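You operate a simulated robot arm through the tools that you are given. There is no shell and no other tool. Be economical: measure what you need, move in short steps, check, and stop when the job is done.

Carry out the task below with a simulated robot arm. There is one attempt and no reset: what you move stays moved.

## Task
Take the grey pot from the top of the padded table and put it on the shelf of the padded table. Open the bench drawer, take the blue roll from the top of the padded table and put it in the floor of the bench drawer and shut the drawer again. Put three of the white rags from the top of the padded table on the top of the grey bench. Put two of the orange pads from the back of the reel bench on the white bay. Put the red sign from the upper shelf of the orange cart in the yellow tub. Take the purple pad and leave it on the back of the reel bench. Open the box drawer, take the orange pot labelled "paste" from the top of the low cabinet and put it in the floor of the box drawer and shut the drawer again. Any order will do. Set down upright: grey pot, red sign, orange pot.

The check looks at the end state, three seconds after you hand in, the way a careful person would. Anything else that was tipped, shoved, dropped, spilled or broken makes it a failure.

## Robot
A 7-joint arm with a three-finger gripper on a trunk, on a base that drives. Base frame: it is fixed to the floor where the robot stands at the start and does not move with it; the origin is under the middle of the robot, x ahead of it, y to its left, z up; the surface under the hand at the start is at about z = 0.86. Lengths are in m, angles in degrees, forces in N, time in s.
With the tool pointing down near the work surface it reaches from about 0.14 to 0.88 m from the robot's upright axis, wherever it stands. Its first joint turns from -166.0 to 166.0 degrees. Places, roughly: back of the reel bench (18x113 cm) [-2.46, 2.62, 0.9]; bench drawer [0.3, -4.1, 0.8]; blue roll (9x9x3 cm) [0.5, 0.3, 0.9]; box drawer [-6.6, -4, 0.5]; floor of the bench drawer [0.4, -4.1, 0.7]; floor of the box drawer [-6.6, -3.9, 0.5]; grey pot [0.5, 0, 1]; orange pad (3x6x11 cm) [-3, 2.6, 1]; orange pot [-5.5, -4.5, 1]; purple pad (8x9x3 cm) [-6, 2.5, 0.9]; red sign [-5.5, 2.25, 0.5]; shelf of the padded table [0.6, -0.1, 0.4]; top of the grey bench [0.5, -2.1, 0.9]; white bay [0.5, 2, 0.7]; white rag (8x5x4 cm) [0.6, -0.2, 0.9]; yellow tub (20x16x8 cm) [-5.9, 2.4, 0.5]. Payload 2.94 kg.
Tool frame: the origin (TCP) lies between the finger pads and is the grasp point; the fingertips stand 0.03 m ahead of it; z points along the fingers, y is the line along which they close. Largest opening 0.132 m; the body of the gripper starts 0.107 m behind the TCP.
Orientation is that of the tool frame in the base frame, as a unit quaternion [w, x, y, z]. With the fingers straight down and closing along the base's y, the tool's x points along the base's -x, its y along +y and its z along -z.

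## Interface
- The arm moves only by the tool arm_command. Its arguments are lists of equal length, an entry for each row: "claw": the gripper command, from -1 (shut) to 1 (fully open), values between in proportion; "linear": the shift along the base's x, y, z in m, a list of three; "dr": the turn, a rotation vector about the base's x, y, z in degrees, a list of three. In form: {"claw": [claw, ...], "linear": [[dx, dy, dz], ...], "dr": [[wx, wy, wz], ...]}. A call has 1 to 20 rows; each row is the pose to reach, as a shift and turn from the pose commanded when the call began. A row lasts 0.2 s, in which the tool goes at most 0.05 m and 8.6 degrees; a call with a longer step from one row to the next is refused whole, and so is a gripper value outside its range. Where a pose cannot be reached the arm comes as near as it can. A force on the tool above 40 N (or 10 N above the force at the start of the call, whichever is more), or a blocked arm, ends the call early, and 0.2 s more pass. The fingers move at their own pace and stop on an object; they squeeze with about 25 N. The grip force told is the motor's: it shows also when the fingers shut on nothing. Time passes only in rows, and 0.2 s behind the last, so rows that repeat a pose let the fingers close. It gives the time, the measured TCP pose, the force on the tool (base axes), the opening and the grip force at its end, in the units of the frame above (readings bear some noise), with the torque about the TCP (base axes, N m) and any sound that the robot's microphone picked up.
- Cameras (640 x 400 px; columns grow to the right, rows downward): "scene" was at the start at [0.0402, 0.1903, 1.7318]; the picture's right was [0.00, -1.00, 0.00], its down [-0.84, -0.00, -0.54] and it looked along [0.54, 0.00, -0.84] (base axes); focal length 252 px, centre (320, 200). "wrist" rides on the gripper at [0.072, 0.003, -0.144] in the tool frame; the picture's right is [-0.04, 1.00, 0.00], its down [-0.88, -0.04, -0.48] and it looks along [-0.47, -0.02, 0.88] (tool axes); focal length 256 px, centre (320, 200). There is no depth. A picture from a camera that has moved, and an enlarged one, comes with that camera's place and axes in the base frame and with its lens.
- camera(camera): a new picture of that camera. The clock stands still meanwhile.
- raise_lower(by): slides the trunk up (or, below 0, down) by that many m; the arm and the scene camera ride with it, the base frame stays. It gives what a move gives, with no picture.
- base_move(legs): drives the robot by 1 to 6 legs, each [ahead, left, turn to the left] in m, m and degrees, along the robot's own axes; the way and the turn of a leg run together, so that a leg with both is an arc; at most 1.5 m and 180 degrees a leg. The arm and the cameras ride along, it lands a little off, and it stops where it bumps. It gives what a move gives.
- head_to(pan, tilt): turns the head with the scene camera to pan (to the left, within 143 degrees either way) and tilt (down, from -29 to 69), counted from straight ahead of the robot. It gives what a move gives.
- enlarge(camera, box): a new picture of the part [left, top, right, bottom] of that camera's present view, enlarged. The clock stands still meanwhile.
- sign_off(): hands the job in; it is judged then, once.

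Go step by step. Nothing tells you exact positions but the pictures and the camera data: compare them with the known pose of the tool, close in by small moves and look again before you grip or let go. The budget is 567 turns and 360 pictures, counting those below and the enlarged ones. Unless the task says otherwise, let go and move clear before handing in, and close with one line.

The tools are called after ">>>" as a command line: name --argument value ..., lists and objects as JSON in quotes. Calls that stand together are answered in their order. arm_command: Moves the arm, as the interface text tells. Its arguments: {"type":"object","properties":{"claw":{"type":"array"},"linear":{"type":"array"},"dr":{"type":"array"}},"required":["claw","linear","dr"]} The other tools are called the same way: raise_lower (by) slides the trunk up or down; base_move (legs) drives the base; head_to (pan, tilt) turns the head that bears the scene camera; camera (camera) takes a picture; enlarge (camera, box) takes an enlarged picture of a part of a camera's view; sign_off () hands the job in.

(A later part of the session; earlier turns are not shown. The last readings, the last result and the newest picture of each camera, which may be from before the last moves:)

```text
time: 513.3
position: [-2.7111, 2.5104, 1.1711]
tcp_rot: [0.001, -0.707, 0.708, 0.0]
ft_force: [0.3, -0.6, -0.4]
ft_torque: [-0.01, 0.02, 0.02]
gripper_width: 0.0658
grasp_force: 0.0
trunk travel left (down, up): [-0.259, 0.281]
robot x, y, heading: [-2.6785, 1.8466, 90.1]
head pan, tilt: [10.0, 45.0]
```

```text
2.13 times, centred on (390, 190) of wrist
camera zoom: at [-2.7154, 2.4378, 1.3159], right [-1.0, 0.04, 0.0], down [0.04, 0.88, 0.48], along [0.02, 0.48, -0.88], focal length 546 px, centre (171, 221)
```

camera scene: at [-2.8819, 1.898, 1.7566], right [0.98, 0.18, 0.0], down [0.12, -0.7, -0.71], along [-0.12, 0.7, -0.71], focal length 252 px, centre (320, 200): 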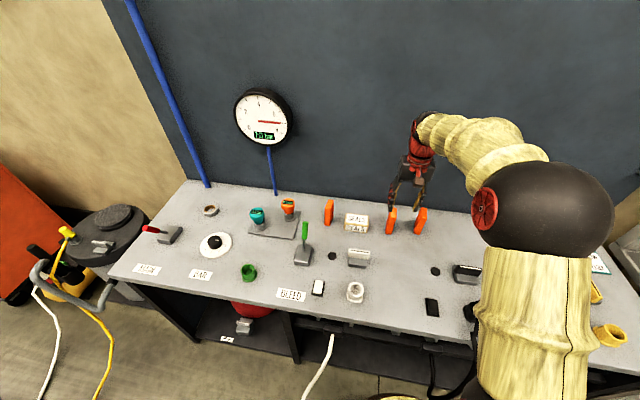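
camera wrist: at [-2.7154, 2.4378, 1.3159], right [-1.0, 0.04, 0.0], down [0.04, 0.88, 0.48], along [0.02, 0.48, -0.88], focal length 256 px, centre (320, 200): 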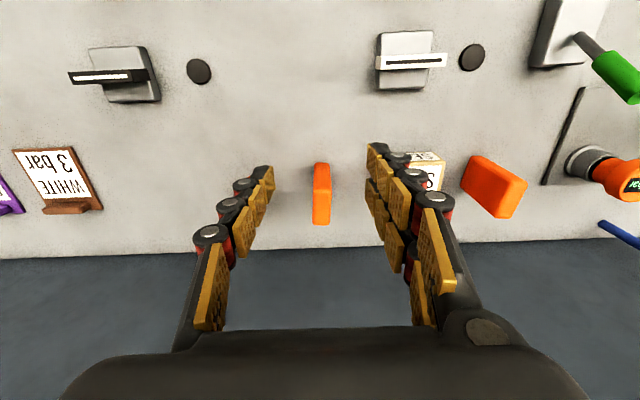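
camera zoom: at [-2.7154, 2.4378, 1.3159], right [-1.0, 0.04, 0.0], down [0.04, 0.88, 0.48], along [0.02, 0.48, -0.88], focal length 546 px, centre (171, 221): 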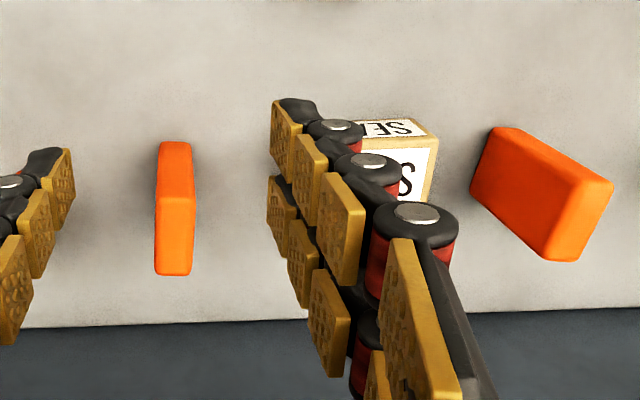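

Each pad stands upright 11 cm tall on a bench top at z = 0.86; the nearest is centred at about (−2.71, 2.64). I'll move over it and descend.

>>> arm_command --claw '[0, 0, 0, 0, 0, 0]' --linear '[[0, 0.045, 0], [0, 0.09, 0], [0, 0.13, -0.02], [0, 0.13, -0.06], [0, 0.13, -0.1], [0, 0.13, -0.13]]' --dr '[[0, 0, 0], [0, 0, 0], [0, 0, 0], [0, 0, 0], [0, 0, 0], [0, 0, 0]]'

>>> camera --camera "wrist"

>>> enlarge --camera "scene" --box '[300, 140, 500, 265]'

```text
time: 514.7
position: [-2.711, 2.639, 1.0421]
tcp_rot: [0.001, -0.706, 0.708, 0.001]
ft_force: [-0.2, 0.4, -0.7]
ft_torque: [-0.01, 0.0, 0.01]
gripper_width: 0.0658
grasp_force: 0.1
trunk travel left (down, up): [-0.259, 0.281]
robot x, y, heading: [-2.6795, 1.8481, 90.1]
head pan, tilt: [10.0, 45.0]
```

```text
216 pictures are left
camera wrist: at [-2.7147, 2.567, 1.1861], right [-1.0, 0.04, 0.0], down [0.04, 0.88, 0.48], along [0.02, 0.48, -0.88], focal length 256 px, centre (320, 200)
```

wrist: 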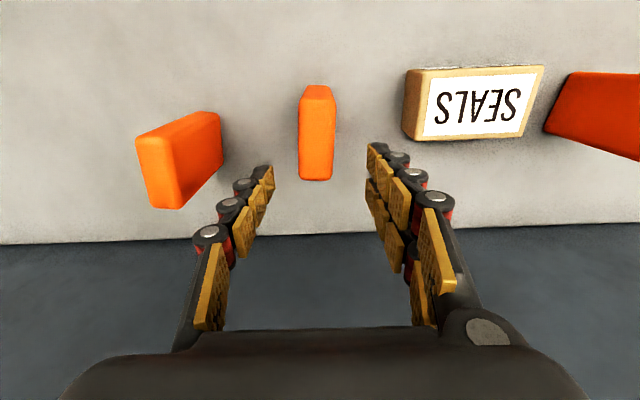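

```text
3.20 times, centred on (400, 202) of scene
camera zoom: at [-2.8819, 1.8979, 1.7566], right [0.98, 0.18, 0.0], down [0.12, -0.7, -0.71], along [-0.12, 0.7, -0.71], focal length 807 px, centre (64, 192)
```

zoom: 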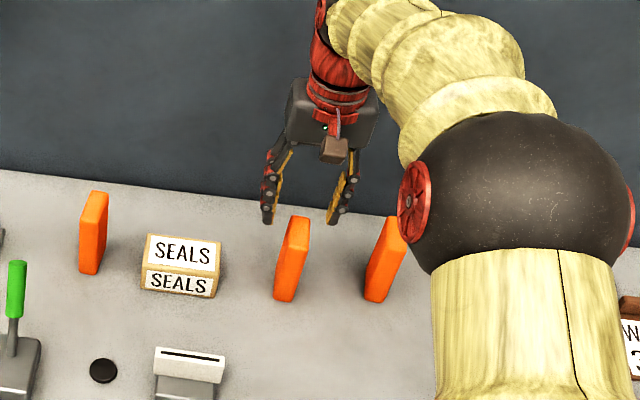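

>>> arm_command --claw '[0, 0, 0, -1, -1, -1, -1]' --linear '[[0.003, -0.008, -0.04], [0.003, -0.008, -0.08], [0.003, -0.008, -0.107], [0.003, -0.008, -0.107], [0.003, -0.008, -0.107], [0.003, -0.008, -0.107], [0.003, -0.008, -0.107]]' --dr '[[0, 0, 0], [0, 0, 0], [0, 0, 0], [0, 0, 0], [0, 0, 0], [0, 0, 0], [0, 0, 0]]'

>>> arm_command --claw '[-1, -1, -1, -1, -1, -1]' --linear '[[0, 0, 0.03], [0, 0, 0.07], [0, 0, 0.11], [0, 0, 0.15], [0, 0, 0.19], [0, 0, 0.23]]' --dr '[[0, 0, 0], [0, 0, 0], [0, 0, 0], [0, 0, 0], [0, 0, 0], [0, 0, 0]]'

>>> camera --camera "wrist"

```text
time: 516.3
position: [-2.7081, 2.63, 0.9364]
tcp_rot: [0.001, -0.707, 0.707, 0.001]
ft_force: [-1.4, -0.3, -0.6]
ft_torque: [-0.05, -0.01, -0.03]
gripper_width: 0.0255
grasp_force: 25.1
trunk travel left (down, up): [-0.259, 0.281]
robot x, y, heading: [-2.6766, 1.8476, 90.2]
head pan, tilt: [10.0, 45.0]
```

```text
time: 517.7
position: [-2.7081, 2.6304, 1.1663]
tcp_rot: [0.001, -0.706, 0.708, 0.001]
ft_force: [0.1, -1.0, -1.1]
ft_torque: [0.05, -0.01, -0.01]
gripper_width: 0.0256
grasp_force: 24.8
trunk travel left (down, up): [-0.259, 0.281]
robot x, y, heading: [-2.6779, 1.8446, 90.1]
head pan, tilt: [10.0, 45.0]
```

```text
214 pictures are left
camera wrist: at [-2.712, 2.5592, 1.3102], right [-1.0, 0.04, 0.0], down [0.04, 0.88, 0.48], along [0.02, 0.48, -0.88], focal length 256 px, centre (320, 200)
```

wrist: 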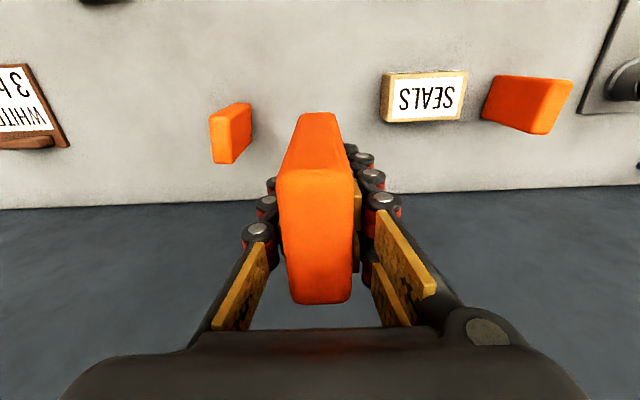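

Pad one held. I'll retract the arm, back off slightly and slide right toward the gantry.

>>> arm_command --claw '[-1, -1, -1, -1, -1]' --linear '[[0, -0.04, 0], [0, -0.08, 0], [0, -0.12, 0], [0, -0.16, 0], [0, -0.2, 0]]' --dr '[[0, 0, 0], [0, 0, 0], [0, 0, 0], [0, 0, 0], [0, 0, 0]]'

>>> base_move --legs '[[-0.08, 0, 0], [0, -1.05, 0], [0, -1.05, 0]]'

```text
time: 518.9
position: [-2.7096, 2.4304, 1.166]
tcp_rot: [0.003, -0.706, 0.708, 0.002]
ft_force: [-0.1, 0.5, -0.6]
ft_torque: [0.0, 0.01, 0.01]
gripper_width: 0.0256
grasp_force: 24.9
trunk travel left (down, up): [-0.259, 0.281]
robot x, y, heading: [-2.6759, 1.8457, 90.2]
head pan, tilt: [10.0, 45.0]
```

```text
time: 530.1
position: [-0.5826, 2.3469, 1.1657]
tcp_rot: [0.002, -0.702, 0.712, 0.001]
ft_force: [-0.1, -0.3, -0.5]
ft_torque: [0.03, 0.03, 0.04]
gripper_width: 0.0254
grasp_force: 24.8
trunk travel left (down, up): [-0.259, 0.281]
robot x, y, heading: [-0.5584, 1.7595, 89.6]
head pan, tilt: [10.0, 45.0]
```

>>> base_move --legs '[[0, 0, -89.6]]'

>>> head_to --pan 0 --tilt 45

>>> camera --camera "scene"

```text
time: 534.3
position: [0.0246, 1.7944, 1.1664]
tcp_rot: [0.002, 0.0, 1.0, 0.0]
ft_force: [0.8, 0.0, -0.2]
ft_torque: [0.02, 0.01, 0.03]
gripper_width: 0.0252
grasp_force: 25.1
trunk travel left (down, up): [-0.259, 0.281]
robot x, y, heading: [-0.5599, 1.7659, 0.2]
head pan, tilt: [10.0, 45.0]
```

```text
time: 535.0
position: [0.0251, 1.7944, 1.1659]
tcp_rot: [0.002, 0.0, 1.0, 0.0]
ft_force: [-0.4, 0.1, -1.2]
ft_torque: [0.03, 0.03, 0.0]
gripper_width: 0.0254
grasp_force: 25.2
trunk travel left (down, up): [-0.259, 0.281]
robot x, y, heading: [-0.5584, 1.7608, -0.1]
head pan, tilt: [0.0, 45.0]
```

```text
213 pictures are left
camera scene: at [-0.5079, 1.9535, 1.7567], right [0.0, -1.0, 0.0], down [-0.71, 0.0, -0.71], along [0.71, 0.0, -0.71], focal length 252 px, centre (320, 200)
```

scene: 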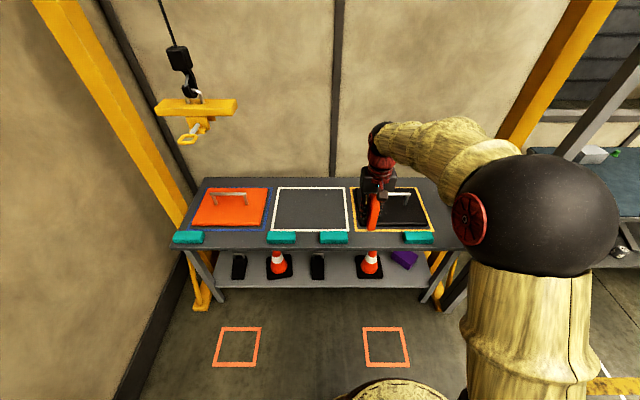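

The bay spans x 0.32–0.66, y 1.83–2.2. I'll move in and over the spot for pad one, (0.46, 2.07).

>>> base_move --legs '[[0.25, 0.25, 0]]'

>>> arm_command --claw '[-1, -1, -1, -1, -1]' --linear '[[0.04, 0.005, 0], [0.08, 0.01, 0], [0.12, 0.015, 0], [0.16, 0.02, 0], [0.185, 0.025, 0]]' --dr '[[0, 0, 0], [0, 0, 0], [0, 0, 0], [0, 0, 0], [0, 0, 0]]'

>>> camera --camera "wrist"

>>> camera --camera "scene"

```text
time: 537.3
position: [0.275, 2.0446, 1.1665]
tcp_rot: [0.002, 0.0, 1.0, 0.0]
ft_force: [-1.0, -0.5, -1.4]
ft_torque: [-0.02, 0.01, 0.0]
gripper_width: 0.0255
grasp_force: 25.5
trunk travel left (down, up): [-0.259, 0.281]
robot x, y, heading: [-0.3078, 2.0117, 0.4]
head pan, tilt: [0.0, 45.0]
```

```text
time: 538.5
position: [0.4592, 2.0718, 1.1658]
tcp_rot: [0.002, 0.0, 1.0, -0.001]
ft_force: [0.0, -0.1, -0.7]
ft_torque: [0.0, 0.02, 0.02]
gripper_width: 0.0252
grasp_force: 24.8
trunk travel left (down, up): [-0.259, 0.281]
robot x, y, heading: [-0.3143, 2.0109, 0.1]
head pan, tilt: [0.0, 45.0]
```

```text
212 pictures are left
camera wrist: at [0.3872, 2.0748, 1.3097], right [0.04, 1.0, 0.0], down [0.88, -0.04, 0.48], along [0.48, -0.02, -0.88], focal length 256 px, centre (320, 200)
```

wrist: 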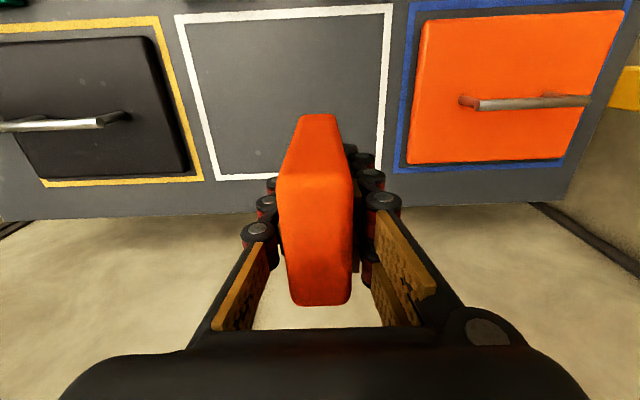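

```text
211 pictures are left
camera scene: at [-0.2581, 2.2036, 1.7566], right [0.0, -1.0, 0.0], down [-0.71, 0.0, -0.71], along [0.71, 0.0, -0.71], focal length 252 px, centre (320, 200)
```

scene: 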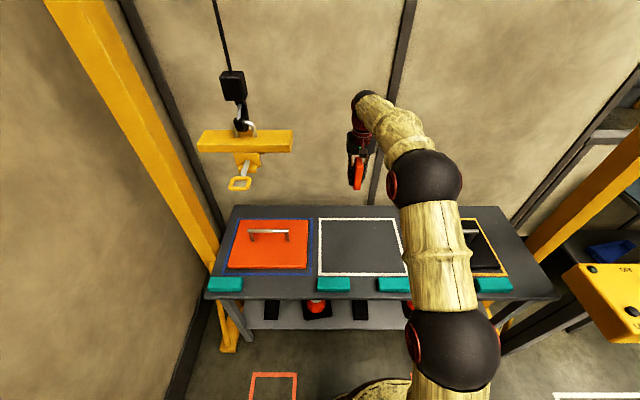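

Over the bay. Lowering with the trunk, then the arm.

>>> raise_lower --by -0.2

>>> arm_command --claw '[-1, -1, -1, -1, -1]' --linear '[[0, 0, -0.04], [0, 0, -0.08], [0, 0, -0.12], [0, 0, -0.15], [0, 0, -0.17]]' --dr '[[0, 0, 0], [0, 0, 0], [0, 0, 0], [0, 0, 0], [0, 0, 0]]'

>>> camera --camera "scene"

```text
time: 540.7
position: [0.4595, 2.0698, 0.967]
tcp_rot: [0.002, 0.0, 1.0, 0.0]
ft_force: [0.3, -0.1, 0.3]
ft_torque: [0.04, -0.04, -0.05]
gripper_width: 0.0254
grasp_force: 25.2
trunk travel left (down, up): [-0.059, 0.481]
robot x, y, heading: [-0.3093, 2.0119, 0.3]
head pan, tilt: [0.0, 45.0]
```

```text
time: 541.9
position: [0.4591, 2.0709, 0.7964]
tcp_rot: [0.002, 0.001, 1.0, 0.0]
ft_force: [0.0, -0.2, -0.8]
ft_torque: [0.0, -0.01, -0.02]
gripper_width: 0.0255
grasp_force: 25.1
trunk travel left (down, up): [-0.059, 0.481]
robot x, y, heading: [-0.3118, 2.0093, 0.3]
head pan, tilt: [0.0, 45.0]
```

```text
210 pictures are left
camera scene: at [-0.2585, 2.2035, 1.5567], right [0.0, -1.0, 0.0], down [-0.71, 0.0, -0.71], along [0.71, 0.0, -0.71], focal length 252 px, centre (320, 200)
```

scene: 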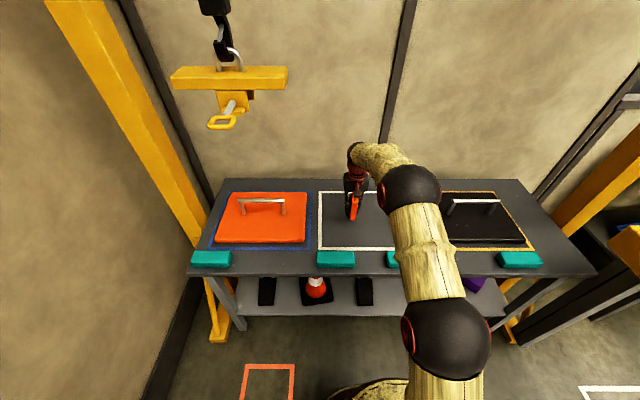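

>>> arm_command --claw '[-1, -1, -1, -1, -1, -1, -1, -1]' --linear '[[0, 0, -0.004], [0, 0, -0.008], [0, 0, -0.012], [0, 0, -0.015], [0, 0, -0.018], [0, 0, -0.021], [0, 0, -0.024], [0, 0, -0.027]]' --dr '[[0, 0, 0], [0, 0, 0], [0, 0, 0], [0, 0, 0], [0, 0, 0], [0, 0, 0], [0, 0, 0], [0, 0, 0]]'

```text
time: 543.7
position: [0.4591, 2.0698, 0.769]
tcp_rot: [0.002, -0.001, 1.0, 0.0]
ft_force: [1.0, 0.3, -0.5]
ft_torque: [0.02, -0.01, 0.01]
gripper_width: 0.0252
grasp_force: 25.3
trunk travel left (down, up): [-0.059, 0.481]
robot x, y, heading: [-0.3093, 2.0108, 0.2]
head pan, tilt: [0.0, 45.0]
```

>>> arm_command --claw '[-1, -1, -1, -1, -1, -1, -1, -1]' --linear '[[0, 0, -0.003], [0, 0, -0.006], [0, 0, -0.009], [0, 0, -0.012], [0, 0, -0.015], [0, 0, -0.018], [0, 0, -0.021], [0, 0, -0.024]]' --dr '[[0, 0, 0], [0, 0, 0], [0, 0, 0], [0, 0, 0], [0, 0, 0], [0, 0, 0], [0, 0, 0], [0, 0, 0]]'

>>> camera --camera "wrist"

```text
time: 545.4
position: [0.4615, 2.0715, 0.7537]
tcp_rot: [0.007, 0.0, 1.0, 0.0]
ft_force: [-3.3, -0.3, 11.9]
ft_torque: [-0.02, 0.25, 0.03]
gripper_width: 0.0254
grasp_force: 25.3
trunk travel left (down, up): [-0.059, 0.481]
robot x, y, heading: [-0.3103, 2.0134, -0.2]
head pan, tilt: [0.0, 45.0]
stopped in row 8: the force on the tool passed its limit at 44 N (the readings are from after the stop); the commanded pose is now the measured one
```

```text
209 pictures are left
camera wrist: at [0.3875, 2.0747, 0.8969], right [0.04, 1.0, 0.0], down [0.87, -0.04, 0.49], along [0.49, -0.02, -0.87], focal length 256 px, centre (320, 200)
```

wrist: 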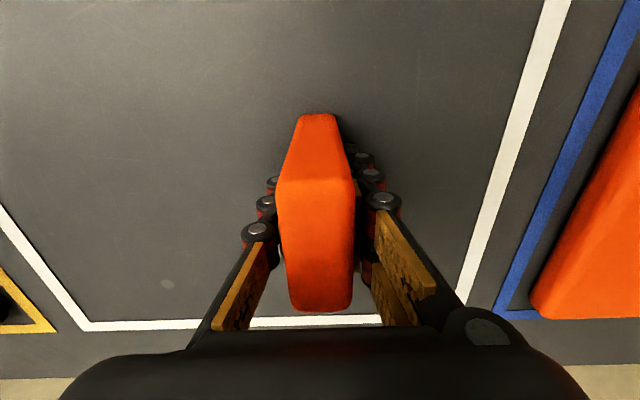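

Contact. Easing up a touch, squaring and releasing.

>>> arm_command --claw '[-1, -1, -0.3, -0.1, -0.1, -0.1]' --linear '[[0, 0, 0.002], [0, 0, 0.002], [0, 0, 0.002], [0, 0, 0.002], [0, 0, 0.002], [0, 0, 0.002]]' --dr '[[0, 0.6, 0], [0, 0.6, 0], [0, 0.6, 0], [0, 0.6, 0], [0, 0.6, 0], [0, 0.6, 0]]'

>>> arm_command --claw '[-0.1, -0.1, -0.1, -0.1, -0.1, -0.1]' --linear '[[0, 0, 0.04], [0, 0, 0.08], [0, 0, 0.12], [0, 0, 0.16], [0, 0, 0.19], [0, 0, 0.22]]' --dr '[[0, 0, 0], [0, 0, 0], [0, 0, 0], [0, 0, 0], [0, 0, 0], [0, 0, 0]]'

>>> camera --camera "wrist"

```text
time: 546.8
position: [0.4608, 2.071, 0.7535]
tcp_rot: [0.001, 0.001, 1.0, 0.0]
ft_force: [0.0, 0.3, -0.4]
ft_torque: [0.03, -0.01, 0.01]
gripper_width: 0.0594
grasp_force: 0.1
trunk travel left (down, up): [-0.059, 0.481]
robot x, y, heading: [-0.3093, 2.0095, 0.0]
head pan, tilt: [0.0, 45.0]
```

```text
time: 548.2
position: [0.4618, 2.0702, 0.9733]
tcp_rot: [0.0, 0.001, 1.0, 0.0]
ft_force: [-0.5, 0.4, 0.3]
ft_torque: [0.02, 0.01, -0.03]
gripper_width: 0.0595
grasp_force: 0.1
trunk travel left (down, up): [-0.059, 0.481]
robot x, y, heading: [-0.3109, 2.0116, -0.0]
head pan, tilt: [0.0, 45.0]
```

```text
208 pictures are left
camera wrist: at [0.3892, 2.0741, 1.1181], right [0.04, 1.0, 0.0], down [0.88, -0.04, 0.48], along [0.48, -0.02, -0.88], focal length 256 px, centre (320, 200)
```

wrist: 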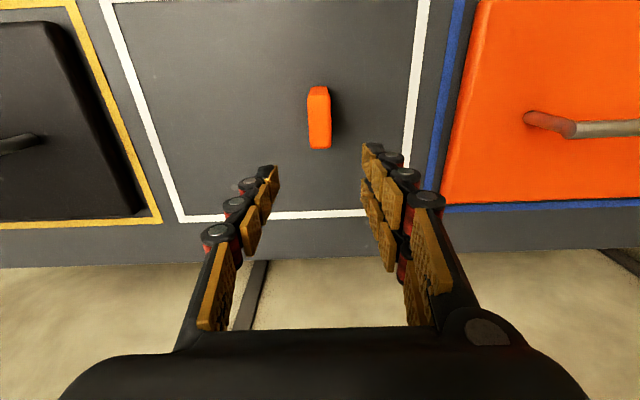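

Pad one stands in the bay. Going back for the second.

>>> raise_lower --by 0.2

>>> arm_command --claw '[0, 0, 0, 0, 0]' --linear '[[-0.04, 0, 0], [-0.08, 0, 0], [-0.12, -0.01, 0], [-0.16, -0.02, 0], [-0.19, -0.025, 0]]' --dr '[[0, 0, 0], [0, 0, 0], [0, 0, 0], [0, 0, 0], [0, 0, 0]]'

>>> base_move --legs '[[-0.25, -0.25, 0], [0, 0, 90], [0, 1.0, 0], [0, 1.0, 0]]'

>>> camera --camera "wrist"

```text
time: 550.4
position: [0.4626, 2.0703, 1.1728]
tcp_rot: [0.0, 0.0, 1.0, 0.0]
ft_force: [-0.7, 0.6, -0.4]
ft_torque: [-0.03, 0.0, -0.02]
gripper_width: 0.0593
grasp_force: 0.1
trunk travel left (down, up): [-0.259, 0.281]
robot x, y, heading: [-0.3101, 2.0113, 0.1]
head pan, tilt: [0.0, 45.0]
```

```text
time: 551.6
position: [0.272, 2.0454, 1.1758]
tcp_rot: [0.003, 0.001, 1.0, 0.0]
ft_force: [-0.5, 0.4, 0.2]
ft_torque: [0.02, -0.02, 0.0]
gripper_width: 0.0663
grasp_force: 0.1
trunk travel left (down, up): [-0.259, 0.281]
robot x, y, heading: [-0.3119, 2.0133, -0.1]
head pan, tilt: [0.0, 45.0]
```

```text
time: 567.3
position: [-2.611, 2.3258, 1.1749]
tcp_rot: [-0.001, 0.712, -0.702, 0.0]
ft_force: [-0.3, -0.9, -0.3]
ft_torque: [0.04, -0.03, -0.02]
gripper_width: 0.0659
grasp_force: 0.1
trunk travel left (down, up): [-0.259, 0.281]
robot x, y, heading: [-2.5725, 1.7417, 91.0]
head pan, tilt: [0.0, 45.0]
```

```text
207 pictures are left
camera wrist: at [-2.6122, 2.2532, 1.3185], right [-1.0, 0.03, 0.0], down [0.03, 0.88, 0.48], along [0.01, 0.48, -0.88], focal length 256 px, centre (320, 200)
```

wrist: 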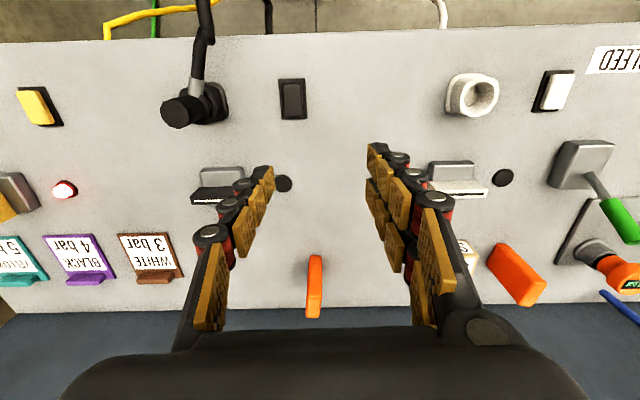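

>>> base_move --legs '[[0.1, 0, -1]]'

>>> arm_command --claw '[0, 0, 0, 0, 0, 0]' --linear '[[0, 0.04, 0], [0, 0.08, 0], [0, 0.12, 0], [0, 0.16, 0], [0, 0.2, -0.03], [0, 0.2, -0.07]]' --dr '[[0, 0, 0], [0, 0, 0], [0, 0, 0], [0, 0, 0], [0, 0, 0], [0, 0, 0]]'

>>> camera --camera "wrist"

```text
time: 568.4
position: [-2.6003, 2.4262, 1.1742]
tcp_rot: [0.0, -0.706, 0.708, 0.001]
ft_force: [-0.1, 0.0, -1.3]
ft_torque: [-0.04, 0.0, 0.01]
gripper_width: 0.066
grasp_force: 0.0
trunk travel left (down, up): [-0.259, 0.281]
robot x, y, heading: [-2.5652, 1.8472, 90.1]
head pan, tilt: [0.0, 45.0]
```

```text
time: 569.8
position: [-2.6019, 2.6267, 1.1037]
tcp_rot: [0.0, -0.706, 0.708, 0.001]
ft_force: [0.2, 1.0, 0.7]
ft_torque: [-0.06, 0.0, -0.01]
gripper_width: 0.0658
grasp_force: 0.1
trunk travel left (down, up): [-0.259, 0.281]
robot x, y, heading: [-2.5675, 1.8454, 89.6]
head pan, tilt: [0.0, 45.0]
```

```text
206 pictures are left
camera wrist: at [-2.6045, 2.5552, 1.2484], right [-1.0, 0.05, 0.0], down [0.04, 0.88, 0.48], along [0.02, 0.48, -0.88], focal length 256 px, centre (320, 200)
```

wrist: 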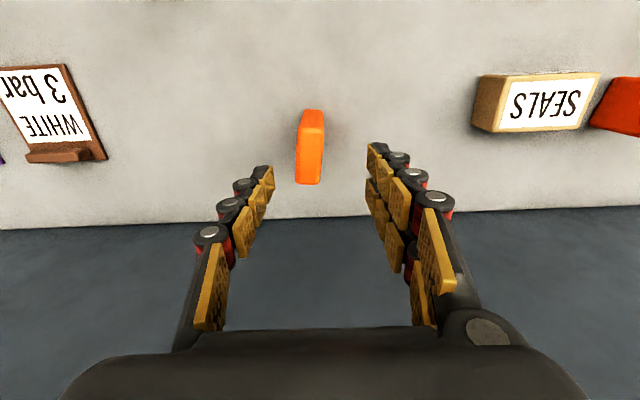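

Pad two is at about (−2.587, 2.65). Adjusting and descending.

>>> arm_command --claw '[0, 0, 0, 0]' --linear '[[0.015, 0.022, -0.03], [0.015, 0.022, -0.06], [0.015, 0.022, -0.08], [0.015, 0.022, -0.09]]' --dr '[[0, 0, 0], [0, 0, 0], [0, 0, 0], [0, 0, 0]]'

>>> camera --camera "wrist"

```text
time: 570.8
position: [-2.585, 2.6477, 1.0132]
tcp_rot: [0.0, -0.706, 0.708, 0.0]
ft_force: [-0.4, 0.5, 0.5]
ft_torque: [-0.02, -0.03, -0.04]
gripper_width: 0.0658
grasp_force: 0.2
trunk travel left (down, up): [-0.259, 0.281]
robot x, y, heading: [-2.5672, 1.8423, 89.8]
head pan, tilt: [0.0, 45.0]
```

```text
205 pictures are left
camera wrist: at [-2.5893, 2.5763, 1.1572], right [-1.0, 0.05, 0.0], down [0.04, 0.88, 0.48], along [0.02, 0.47, -0.88], focal length 256 px, centre (320, 200)
```

wrist: 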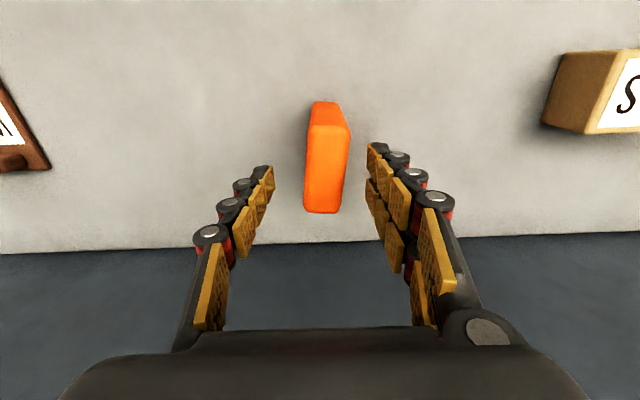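

>>> arm_command --claw '[0, 0, -1, -1, -1, -1]' --linear '[[-0.004, 0, -0.04], [-0.004, 0, -0.077], [-0.004, 0, -0.077], [-0.004, 0, -0.077], [-0.004, 0, -0.077], [-0.004, 0, -0.077]]' --dr '[[0, 0, 0], [0, 0, 0], [0, 0, 0], [0, 0, 0], [0, 0, 0], [0, 0, 0]]'

>>> arm_command --claw '[-1, -1, -1, -1, -1, -1]' --linear '[[0, 0, 0.03], [0, 0, 0.07], [0, 0, 0.11], [0, 0, 0.15], [0, 0, 0.19], [0, 0, 0.23]]' --dr '[[0, 0, 0], [0, 0, 0], [0, 0, 0], [0, 0, 0], [0, 0, 0], [0, 0, 0]]'

>>> arm_command --claw '[-1, -1, -1, -1, -1]' --linear '[[0, -0.04, 0], [0, -0.08, 0], [0, -0.12, 0], [0, -0.16, 0], [0, -0.2, 0]]' --dr '[[0, 0, 0], [0, 0, 0], [0, 0, 0], [0, 0, 0], [0, 0, 0]]'

>>> camera --camera "wrist"

```text
time: 572.2
position: [-2.5888, 2.647, 0.9357]
tcp_rot: [0.0, -0.705, 0.709, 0.0]
ft_force: [-0.3, -1.0, 0.6]
ft_torque: [-0.02, 0.0, 0.03]
gripper_width: 0.0259
grasp_force: 24.3
trunk travel left (down, up): [-0.259, 0.281]
robot x, y, heading: [-2.5679, 1.8397, 89.9]
head pan, tilt: [0.0, 45.0]
```

```text
time: 573.6
position: [-2.5902, 2.6456, 1.1648]
tcp_rot: [0.001, -0.706, 0.709, 0.0]
ft_force: [0.2, 0.2, -1.1]
ft_torque: [0.05, 0.0, 0.0]
gripper_width: 0.0254
grasp_force: 24.8
trunk travel left (down, up): [-0.259, 0.281]
robot x, y, heading: [-2.5682, 1.8422, 90.0]
head pan, tilt: [0.0, 45.0]
```

```text
time: 574.8
position: [-2.5895, 2.4457, 1.1673]
tcp_rot: [0.001, -0.706, 0.708, 0.001]
ft_force: [-0.7, -0.2, -1.0]
ft_torque: [0.01, -0.01, -0.01]
gripper_width: 0.0257
grasp_force: 25.0
trunk travel left (down, up): [-0.259, 0.281]
robot x, y, heading: [-2.5693, 1.8419, 90.3]
head pan, tilt: [0.0, 45.0]
```

```text
204 pictures are left
camera wrist: at [-2.5928, 2.3753, 1.311], right [-1.0, 0.05, 0.0], down [0.04, 0.88, 0.48], along [0.02, 0.48, -0.88], focal length 256 px, centre (320, 200)
```

wrist: 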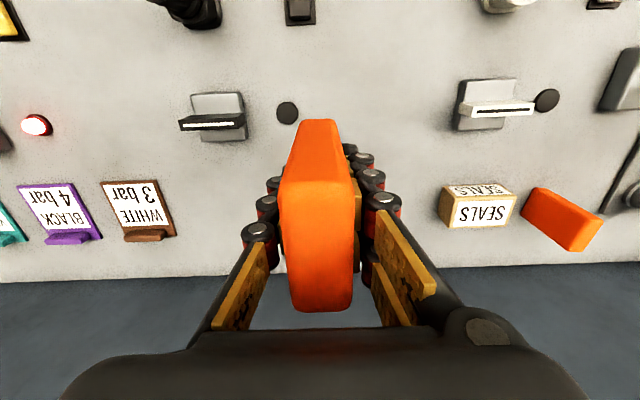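

Pad two held. Back to the gantry.

>>> base_move --legs '[[-0.08, 0, 0], [0, -1.0, 0], [0, -1.0, 0], [0, 0, -89.8]]'

>>> camera --camera "scene"

```text
time: 589.2
position: [0.0213, 1.7846, 1.1666]
tcp_rot: [0.001, -0.001, 1.0, -0.001]
ft_force: [-0.1, 0.8, -0.4]
ft_torque: [0.0, 0.0, 0.0]
gripper_width: 0.0253
grasp_force: 25.1
trunk travel left (down, up): [-0.259, 0.281]
robot x, y, heading: [-0.5837, 1.7574, 0.2]
head pan, tilt: [0.0, 45.0]
```

```text
203 pictures are left
camera scene: at [-0.5317, 1.9521, 1.7567], right [0.01, -1.0, 0.0], down [-0.71, 0.0, -0.71], along [0.71, 0.0, -0.71], focal length 252 px, centre (320, 200)
```

scene: 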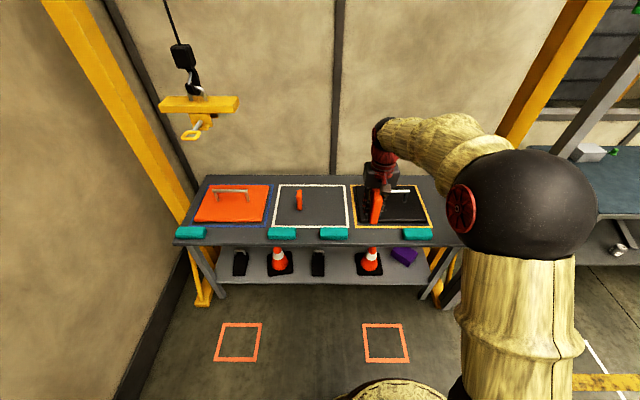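

>>> base_move --legs '[[0.27, 0.15, 0]]'

>>> arm_command --claw '[-1, -1, -1, -1]' --linear '[[0.04, 0, 0], [0.08, 0, 0], [0.12, 0, 0], [0.165, 0, 0]]' --dr '[[0, 0, 0], [0, 0, 0], [0, 0, 0], [0, 0, 0]]'

>>> camera --camera "wrist"

```text
time: 591.3
position: [0.2919, 1.9374, 1.167]
tcp_rot: [0.0, 0.0, 1.0, 0.001]
ft_force: [0.2, -0.4, -1.4]
ft_torque: [-0.01, 0.03, 0.04]
gripper_width: 0.0253
grasp_force: 24.9
trunk travel left (down, up): [-0.259, 0.281]
robot x, y, heading: [-0.3156, 1.9184, 0.2]
head pan, tilt: [0.0, 45.0]
```

```text
time: 592.3
position: [0.459, 1.9373, 1.1651]
tcp_rot: [-0.001, -0.001, 1.0, 0.0]
ft_force: [0.1, -1.4, -1.9]
ft_torque: [0.03, 0.03, -0.03]
gripper_width: 0.0255
grasp_force: 25.1
trunk travel left (down, up): [-0.259, 0.281]
robot x, y, heading: [-0.3114, 1.913, 0.3]
head pan, tilt: [0.0, 45.0]
```

```text
202 pictures are left
camera wrist: at [0.3865, 1.9407, 1.3086], right [0.04, 1.0, 0.0], down [0.88, -0.04, 0.47], along [0.47, -0.02, -0.88], focal length 256 px, centre (320, 200)
```

wrist: 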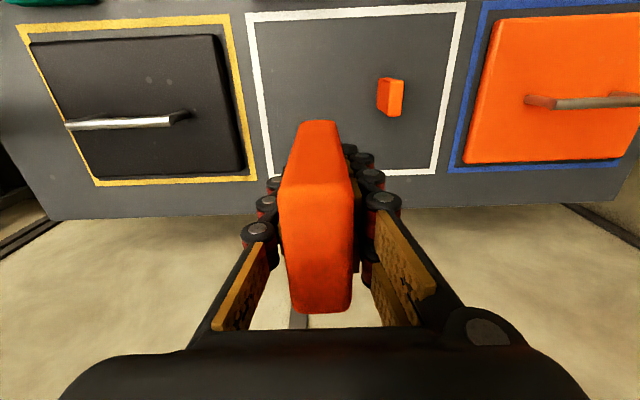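

>>> raise_lower --by -0.2

>>> arm_command --claw '[-1, -1, -1, -1, -1, -1]' --linear '[[0, 0, -0.04], [0, 0, -0.08], [0, 0, -0.12], [0, 0, -0.16], [0, 0, -0.185], [0, 0, -0.2]]' --dr '[[0, 0, 0], [0, 0, 0], [0, 0, 0], [0, 0, 0], [0, 0, 0], [0, 0, 0]]'

>>> arm_command --claw '[-1, -1, -1, -1, -1, -1, -1]' --linear '[[0, 0, -0.002], [0, 0, -0.004], [0, 0, -0.006], [0, 0, -0.008], [0, 0, -0.01], [0, 0, -0.012], [0, 0, -0.012]]' --dr '[[0, 0, 0], [0, 0, 0], [0, 0, 0], [0, 0, 0], [0, 0, 0], [0, 0, 0], [0, 0, 0]]'

```text
time: 594.5
position: [0.4571, 1.9359, 0.9661]
tcp_rot: [-0.001, -0.001, 1.0, 0.0]
ft_force: [0.8, 0.7, -0.6]
ft_torque: [-0.02, -0.01, -0.03]
gripper_width: 0.0258
grasp_force: 25.1
trunk travel left (down, up): [-0.059, 0.481]
robot x, y, heading: [-0.312, 1.9138, -0.0]
head pan, tilt: [0.0, 45.0]
```

```text
time: 595.9
position: [0.4566, 1.9361, 0.7654]
tcp_rot: [0.0, -0.001, 1.0, 0.0]
ft_force: [0.0, 0.0, -0.8]
ft_torque: [-0.02, -0.01, 0.04]
gripper_width: 0.0254
grasp_force: 25.2
trunk travel left (down, up): [-0.059, 0.481]
robot x, y, heading: [-0.3112, 1.9111, 0.3]
head pan, tilt: [0.0, 45.0]
```

```text
time: 597.5
position: [0.458, 1.9371, 0.7551]
tcp_rot: [0.002, -0.001, 1.0, 0.0]
ft_force: [-3.1, 0.1, 11.2]
ft_torque: [0.03, 0.56, 0.01]
gripper_width: 0.0253
grasp_force: 25.3
trunk travel left (down, up): [-0.059, 0.481]
robot x, y, heading: [-0.315, 1.9135, 0.5]
head pan, tilt: [0.0, 45.0]
```

Contact. Releasing and rising.

>>> arm_command --claw '[-1, -0.3, -0.1, -0.1, -0.1]' --linear '[[0, 0, 0.002], [0, 0, 0.002], [0, 0, 0.002], [0, 0, 0.002], [0, 0, 0.002]]' --dr '[[0, 0, 0], [0, 0, 0], [0, 0, 0], [0, 0, 0], [0, 0, 0]]'

>>> arm_command --claw '[-0.1, -0.1, -0.1, -0.1, -0.1, -0.1]' --linear '[[0, 0, 0.04], [0, 0, 0.08], [0, 0, 0.12], [0, 0, 0.16], [0, 0, 0.19], [0, 0, 0.22]]' --dr '[[0, 0, 0], [0, 0, 0], [0, 0, 0], [0, 0, 0], [0, 0, 0], [0, 0, 0]]'

>>> camera --camera "wrist"

```text
time: 598.7
position: [0.4567, 1.9362, 0.755]
tcp_rot: [0.0, -0.001, 1.0, 0.0]
ft_force: [-1.2, -0.5, 0.4]
ft_torque: [0.01, -0.02, -0.03]
gripper_width: 0.0595
grasp_force: 0.3
trunk travel left (down, up): [-0.059, 0.481]
robot x, y, heading: [-0.3087, 1.9165, 0.4]
head pan, tilt: [0.0, 45.0]
```

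```text
time: 600.1
position: [0.4574, 1.9377, 0.9761]
tcp_rot: [0.0, -0.001, 1.0, 0.0]
ft_force: [-0.1, 0.1, 0.1]
ft_torque: [0.02, -0.02, -0.03]
gripper_width: 0.0595
grasp_force: 0.1
trunk travel left (down, up): [-0.059, 0.481]
robot x, y, heading: [-0.3079, 1.9179, 0.5]
head pan, tilt: [0.0, 45.0]
```

```text
201 pictures are left
camera wrist: at [0.3848, 1.941, 1.1196], right [0.04, 1.0, 0.0], down [0.88, -0.04, 0.48], along [0.47, -0.02, -0.88], focal length 256 px, centre (320, 200)
```

wrist: 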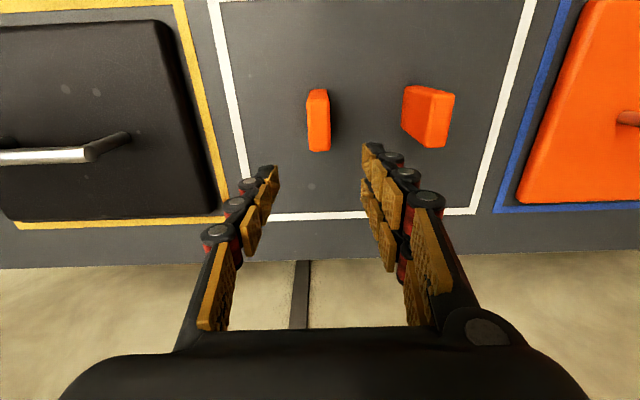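

Both pads stand in the white bay. Next are the orange cart's jobs; I'll return along the corridor and look further west.

>>> raise_lower --by 0.2

>>> arm_command --claw '[0, 0, 0, 0, 0]' --linear '[[-0.04, 0, 0], [-0.08, 0, 0], [-0.12, 0, 0], [-0.16, 0, 0], [-0.2, 0, 0]]' --dr '[[0, 0, 0], [0, 0, 0], [0, 0, 0], [0, 0, 0], [0, 0, 0]]'

>>> base_move --legs '[[-0.27, -0.15, 0], [0, 0, 90], [0, 1.2, 0], [0, 1.2, 0]]'

>>> head_to --pan 75 --tilt 35

>>> camera --camera "scene"

```text
time: 602.2
position: [0.4567, 1.9367, 1.1743]
tcp_rot: [0.0, -0.001, 1.0, 0.0]
ft_force: [-0.3, -0.1, -0.6]
ft_torque: [-0.01, 0.04, -0.01]
gripper_width: 0.0596
grasp_force: 0.0
trunk travel left (down, up): [-0.259, 0.281]
robot x, y, heading: [-0.3152, 1.9123, -0.0]
head pan, tilt: [0.0, 45.0]
```

```text
time: 603.4
position: [0.2569, 1.9362, 1.1773]
tcp_rot: [0.001, -0.001, 1.0, -0.001]
ft_force: [0.2, 0.2, 0.7]
ft_torque: [-0.02, -0.01, -0.02]
gripper_width: 0.0661
grasp_force: 0.1
trunk travel left (down, up): [-0.259, 0.281]
robot x, y, heading: [-0.3138, 1.9142, 0.4]
head pan, tilt: [0.0, 45.0]
```

```text
time: 620.7
position: [-3.0095, 2.3149, 1.1765]
tcp_rot: [-0.001, 0.708, -0.706, 0.001]
ft_force: [-0.5, 0.6, -0.1]
ft_torque: [-0.03, -0.04, 0.0]
gripper_width: 0.0661
grasp_force: 0.1
trunk travel left (down, up): [-0.259, 0.281]
robot x, y, heading: [-2.983, 1.7455, 90.5]
head pan, tilt: [0.0, 45.0]
```

```text
time: 622.2
position: [-3.009, 2.3137, 1.1765]
tcp_rot: [0.0, 0.709, -0.706, -0.001]
ft_force: [0.0, 0.1, -0.1]
ft_torque: [0.03, 0.0, -0.01]
gripper_width: 0.0663
grasp_force: 0.0
trunk travel left (down, up): [-0.259, 0.281]
robot x, y, heading: [-2.9843, 1.7448, 90.5]
head pan, tilt: [75.0, 35.0]
```

```text
200 pictures are left
camera scene: at [-3.2596, 1.7359, 1.7715], right [0.25, 0.97, 0.0], down [0.56, -0.15, -0.82], along [-0.79, 0.21, -0.57], focal length 252 px, centre (320, 200)
```

scene: 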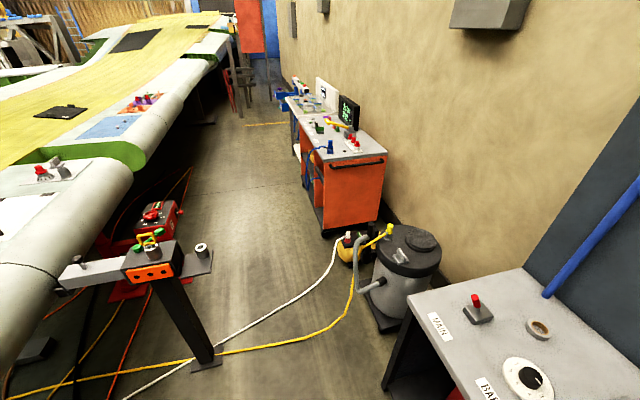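

The corridor past the black stand (y ≤ 1.5) and vacuum (y ≥ 2.3) is passable at y ≈ 1.85. Moving on toward the orange cart.

>>> base_move --legs '[[0.1, 0.6, -0.5], [0, 0.7, 0]]'

>>> camera --camera "scene"

```text
time: 629.0
position: [-4.3069, 2.4091, 1.1762]
tcp_rot: [0.0, 0.71, -0.704, 0.0]
ft_force: [-0.8, 0.1, 0.4]
ft_torque: [0.0, 0.0, -0.01]
gripper_width: 0.066
grasp_force: 0.1
trunk travel left (down, up): [-0.259, 0.281]
robot x, y, heading: [-4.2789, 1.8392, 90.6]
head pan, tilt: [75.0, 35.0]
```

```text
199 pictures are left
camera scene: at [-4.5545, 1.8289, 1.7715], right [0.25, 0.97, 0.0], down [0.56, -0.14, -0.82], along [-0.79, 0.2, -0.57], focal length 252 px, centre (320, 200)
```

scene: 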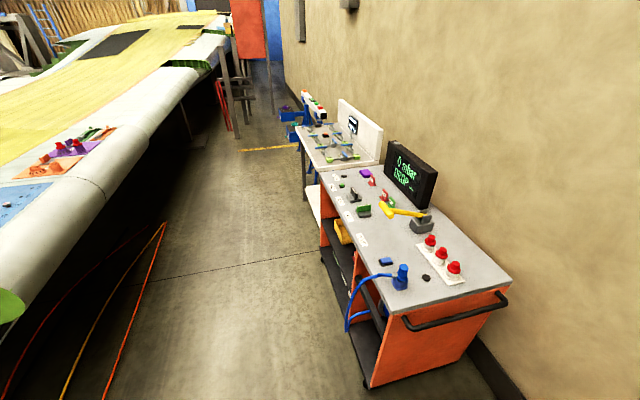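

The cart is ahead: purple pad on top at about (−6.03, 2.55). Sliding left to it.

>>> base_move --legs '[[-0.03, 0.85, -0.6], [0, 0.85, 0]]'

>>> head_to --pan 0 --tilt 50

>>> camera --camera "scene"

>>> camera --camera "wrist"

```text
time: 637.6
position: [-5.9952, 2.3668, 1.1753]
tcp_rot: [0.0, 0.708, -0.706, 0.0]
ft_force: [-0.1, -0.2, -1.4]
ft_torque: [-0.01, -0.02, -0.03]
gripper_width: 0.066
grasp_force: 0.1
trunk travel left (down, up): [-0.259, 0.281]
robot x, y, heading: [-5.9746, 1.7969, 90.3]
head pan, tilt: [75.0, 35.0]
```

```text
time: 639.1
position: [-5.994, 2.3661, 1.1754]
tcp_rot: [-0.001, 0.707, -0.707, 0.0]
ft_force: [0.4, 0.1, -0.2]
ft_torque: [0.02, -0.02, 0.0]
gripper_width: 0.0662
grasp_force: 0.1
trunk travel left (down, up): [-0.259, 0.281]
robot x, y, heading: [-5.971, 1.798, 90.4]
head pan, tilt: [0.0, 50.0]
```

```text
198 pictures are left
camera scene: at [-6.1623, 1.8436, 1.7498], right [1.0, 0.01, 0.0], down [0.0, -0.77, -0.64], along [0.0, 0.64, -0.77], focal length 252 px, centre (320, 200)
```

scene: 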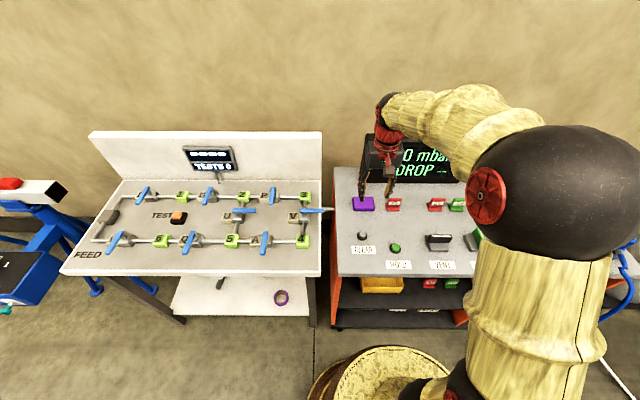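

```text
197 pictures are left
camera wrist: at [-5.9982, 2.295, 1.3197], right [-1.0, 0.04, 0.0], down [0.04, 0.88, 0.48], along [0.02, 0.48, -0.88], focal length 256 px, centre (320, 200)
```

wrist: 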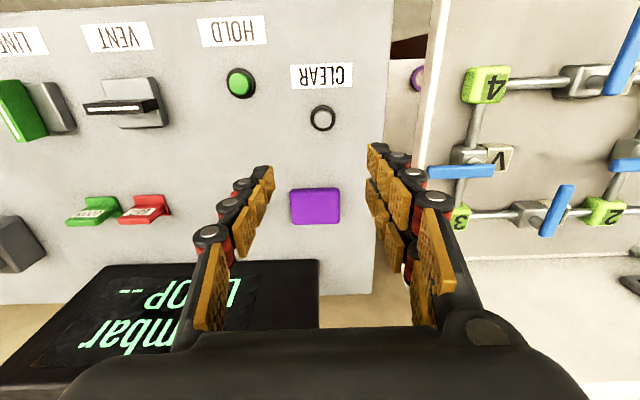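

The purple pad is at about (−5.977, 2.553), with a display panel behind it at y ≈ 2.68. I'll tilt the tool 20° so the wrist leans away from the panel, and come above the pad.

>>> arm_command --claw '[1, 1, 1, 1]' --linear '[[0.004, 0.04, -0.02], [0.008, 0.08, -0.04], [0.012, 0.11, -0.07], [0.016, 0.13, -0.11]]' --dr '[[5, 0, 0], [10, 0, 0], [15, 0, 0], [20, 0, 0]]'

>>> camera --camera "wrist"

>>> camera --camera "scene"

```text
time: 640.1
position: [-5.9796, 2.497, 1.0655]
tcp_rot: [0.123, -0.696, 0.696, 0.123]
ft_force: [0.2, -0.2, 1.1]
ft_torque: [-0.02, 0.01, 0.0]
gripper_width: 0.1313
grasp_force: 0.1
trunk travel left (down, up): [-0.259, 0.281]
robot x, y, heading: [-5.9734, 1.8008, 90.3]
head pan, tilt: [0.0, 50.0]
```

```text
196 pictures are left
camera wrist: at [-5.9826, 2.3807, 1.1761], right [-1.0, 0.04, 0.01], down [0.04, 0.66, 0.75], along [0.02, 0.75, -0.66], focal length 256 px, centre (320, 200)
```

wrist: 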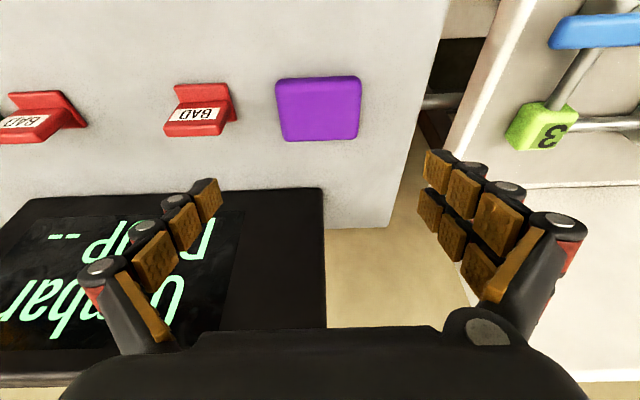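

```text
195 pictures are left
camera scene: at [-6.1622, 1.8444, 1.7497], right [1.0, 0.01, 0.0], down [0.0, -0.77, -0.64], along [0.0, 0.64, -0.77], focal length 252 px, centre (320, 200)
```

scene: 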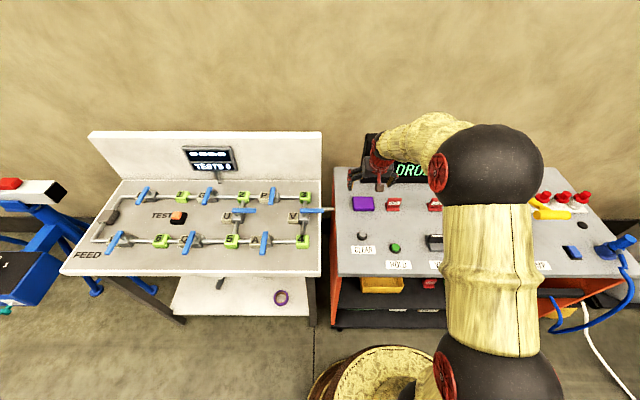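

>>> arm_command --claw '[1, 1, 1]' --linear '[[0, 0.01, -0.035], [0, 0.02, -0.07], [0, 0.028, -0.1]]' --dr '[[0, 0, 0], [0, 0, 0], [0, 0, 0]]'

>>> camera --camera "wrist"

```text
time: 640.9
position: [-5.979, 2.5243, 0.9643]
tcp_rot: [-0.123, 0.697, -0.696, -0.124]
ft_force: [-1.6, -0.6, 0.4]
ft_torque: [-0.02, -0.01, -0.01]
gripper_width: 0.1317
grasp_force: 0.0
trunk travel left (down, up): [-0.259, 0.281]
robot x, y, heading: [-5.9742, 1.7956, 90.4]
head pan, tilt: [0.0, 50.0]
```

```text
194 pictures are left
camera wrist: at [-5.9818, 2.4076, 1.0753], right [-1.0, 0.04, 0.01], down [0.04, 0.66, 0.75], along [0.02, 0.75, -0.66], focal length 256 px, centre (320, 200)
```

wrist: 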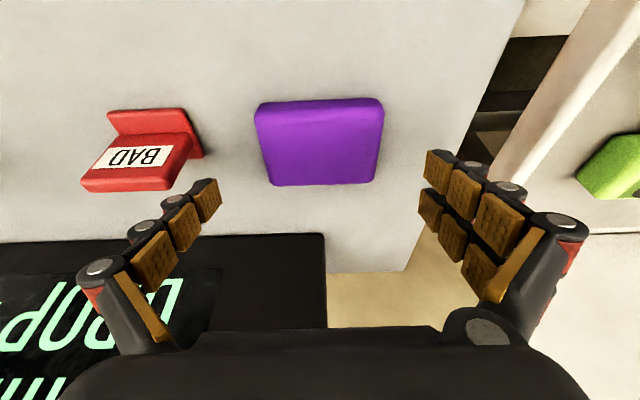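

A red tag stands close on one side, so I'll narrow the opening to about 11 cm before descending.

>>> arm_command --claw '[0.65, 0.65, 0.65]' --linear '[[0, 0, -0.01], [0, 0.0, -0.02], [0, 0.002, -0.03]]' --dr '[[0, 0, 0], [0, 0, 0], [0, 0, 0]]'

>>> camera --camera "wrist"

```text
time: 641.7
position: [-5.9798, 2.5263, 0.9343]
tcp_rot: [-0.123, 0.697, -0.696, -0.123]
ft_force: [0.0, 0.7, -0.1]
ft_torque: [-0.02, 0.02, 0.0]
gripper_width: 0.1085
grasp_force: 0.0
trunk travel left (down, up): [-0.259, 0.281]
robot x, y, heading: [-5.9687, 1.8011, 90.2]
head pan, tilt: [0.0, 50.0]
```

```text
193 pictures are left
camera wrist: at [-5.9821, 2.4099, 1.0458], right [-1.0, 0.04, 0.01], down [0.04, 0.66, 0.75], along [0.02, 0.75, -0.66], focal length 256 px, centre (320, 200)
```

wrist: 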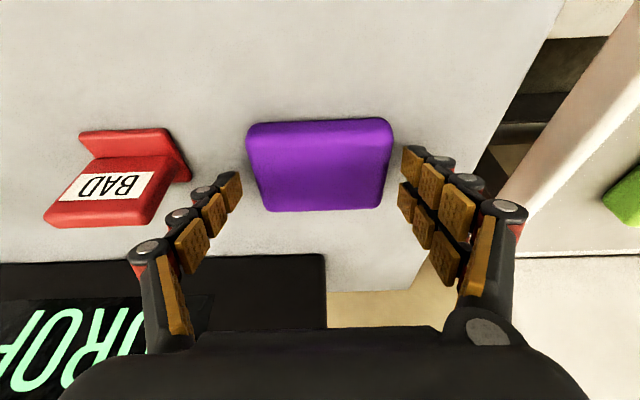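

>>> arm_command --claw '[0.65, 0.65, -1, -1, -1, -1]' --linear '[[0, 0.002, -0.012], [0, 0.004, -0.024], [0, 0.004, -0.024], [0, 0.004, -0.024], [0, 0.004, -0.024], [0, 0.004, -0.024]]' --dr '[[0, 0, 0], [0, 0, 0], [0, 0, 0], [0, 0, 0], [0, 0, 0], [0, 0, 0]]'

>>> camera --camera "wrist"

```text
time: 642.8
position: [-5.9816, 2.5352, 0.9245]
tcp_rot: [-0.13, 0.695, -0.694, -0.131]
ft_force: [1.1, -11.5, 37.2]
ft_torque: [-0.51, -0.57, -0.53]
gripper_width: 0.0997
grasp_force: 24.6
trunk travel left (down, up): [-0.259, 0.281]
robot x, y, heading: [-5.9694, 1.7983, 90.3]
head pan, tilt: [0.0, 50.0]
stopped in row 5: the force on the tool passed its limit at 42 N (the readings are from after the stop); the commanded pose is now the measured one
```

```text
192 pictures are left
camera wrist: at [-5.9834, 2.4162, 1.0321], right [-1.0, 0.04, 0.02], down [0.04, 0.65, 0.76], along [0.02, 0.76, -0.65], focal length 256 px, centre (320, 200)
```

wrist: 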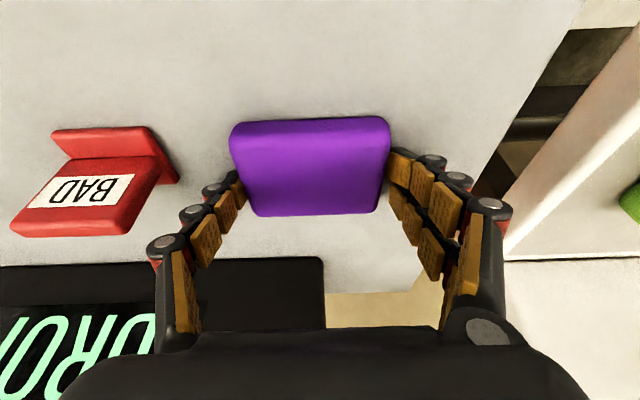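

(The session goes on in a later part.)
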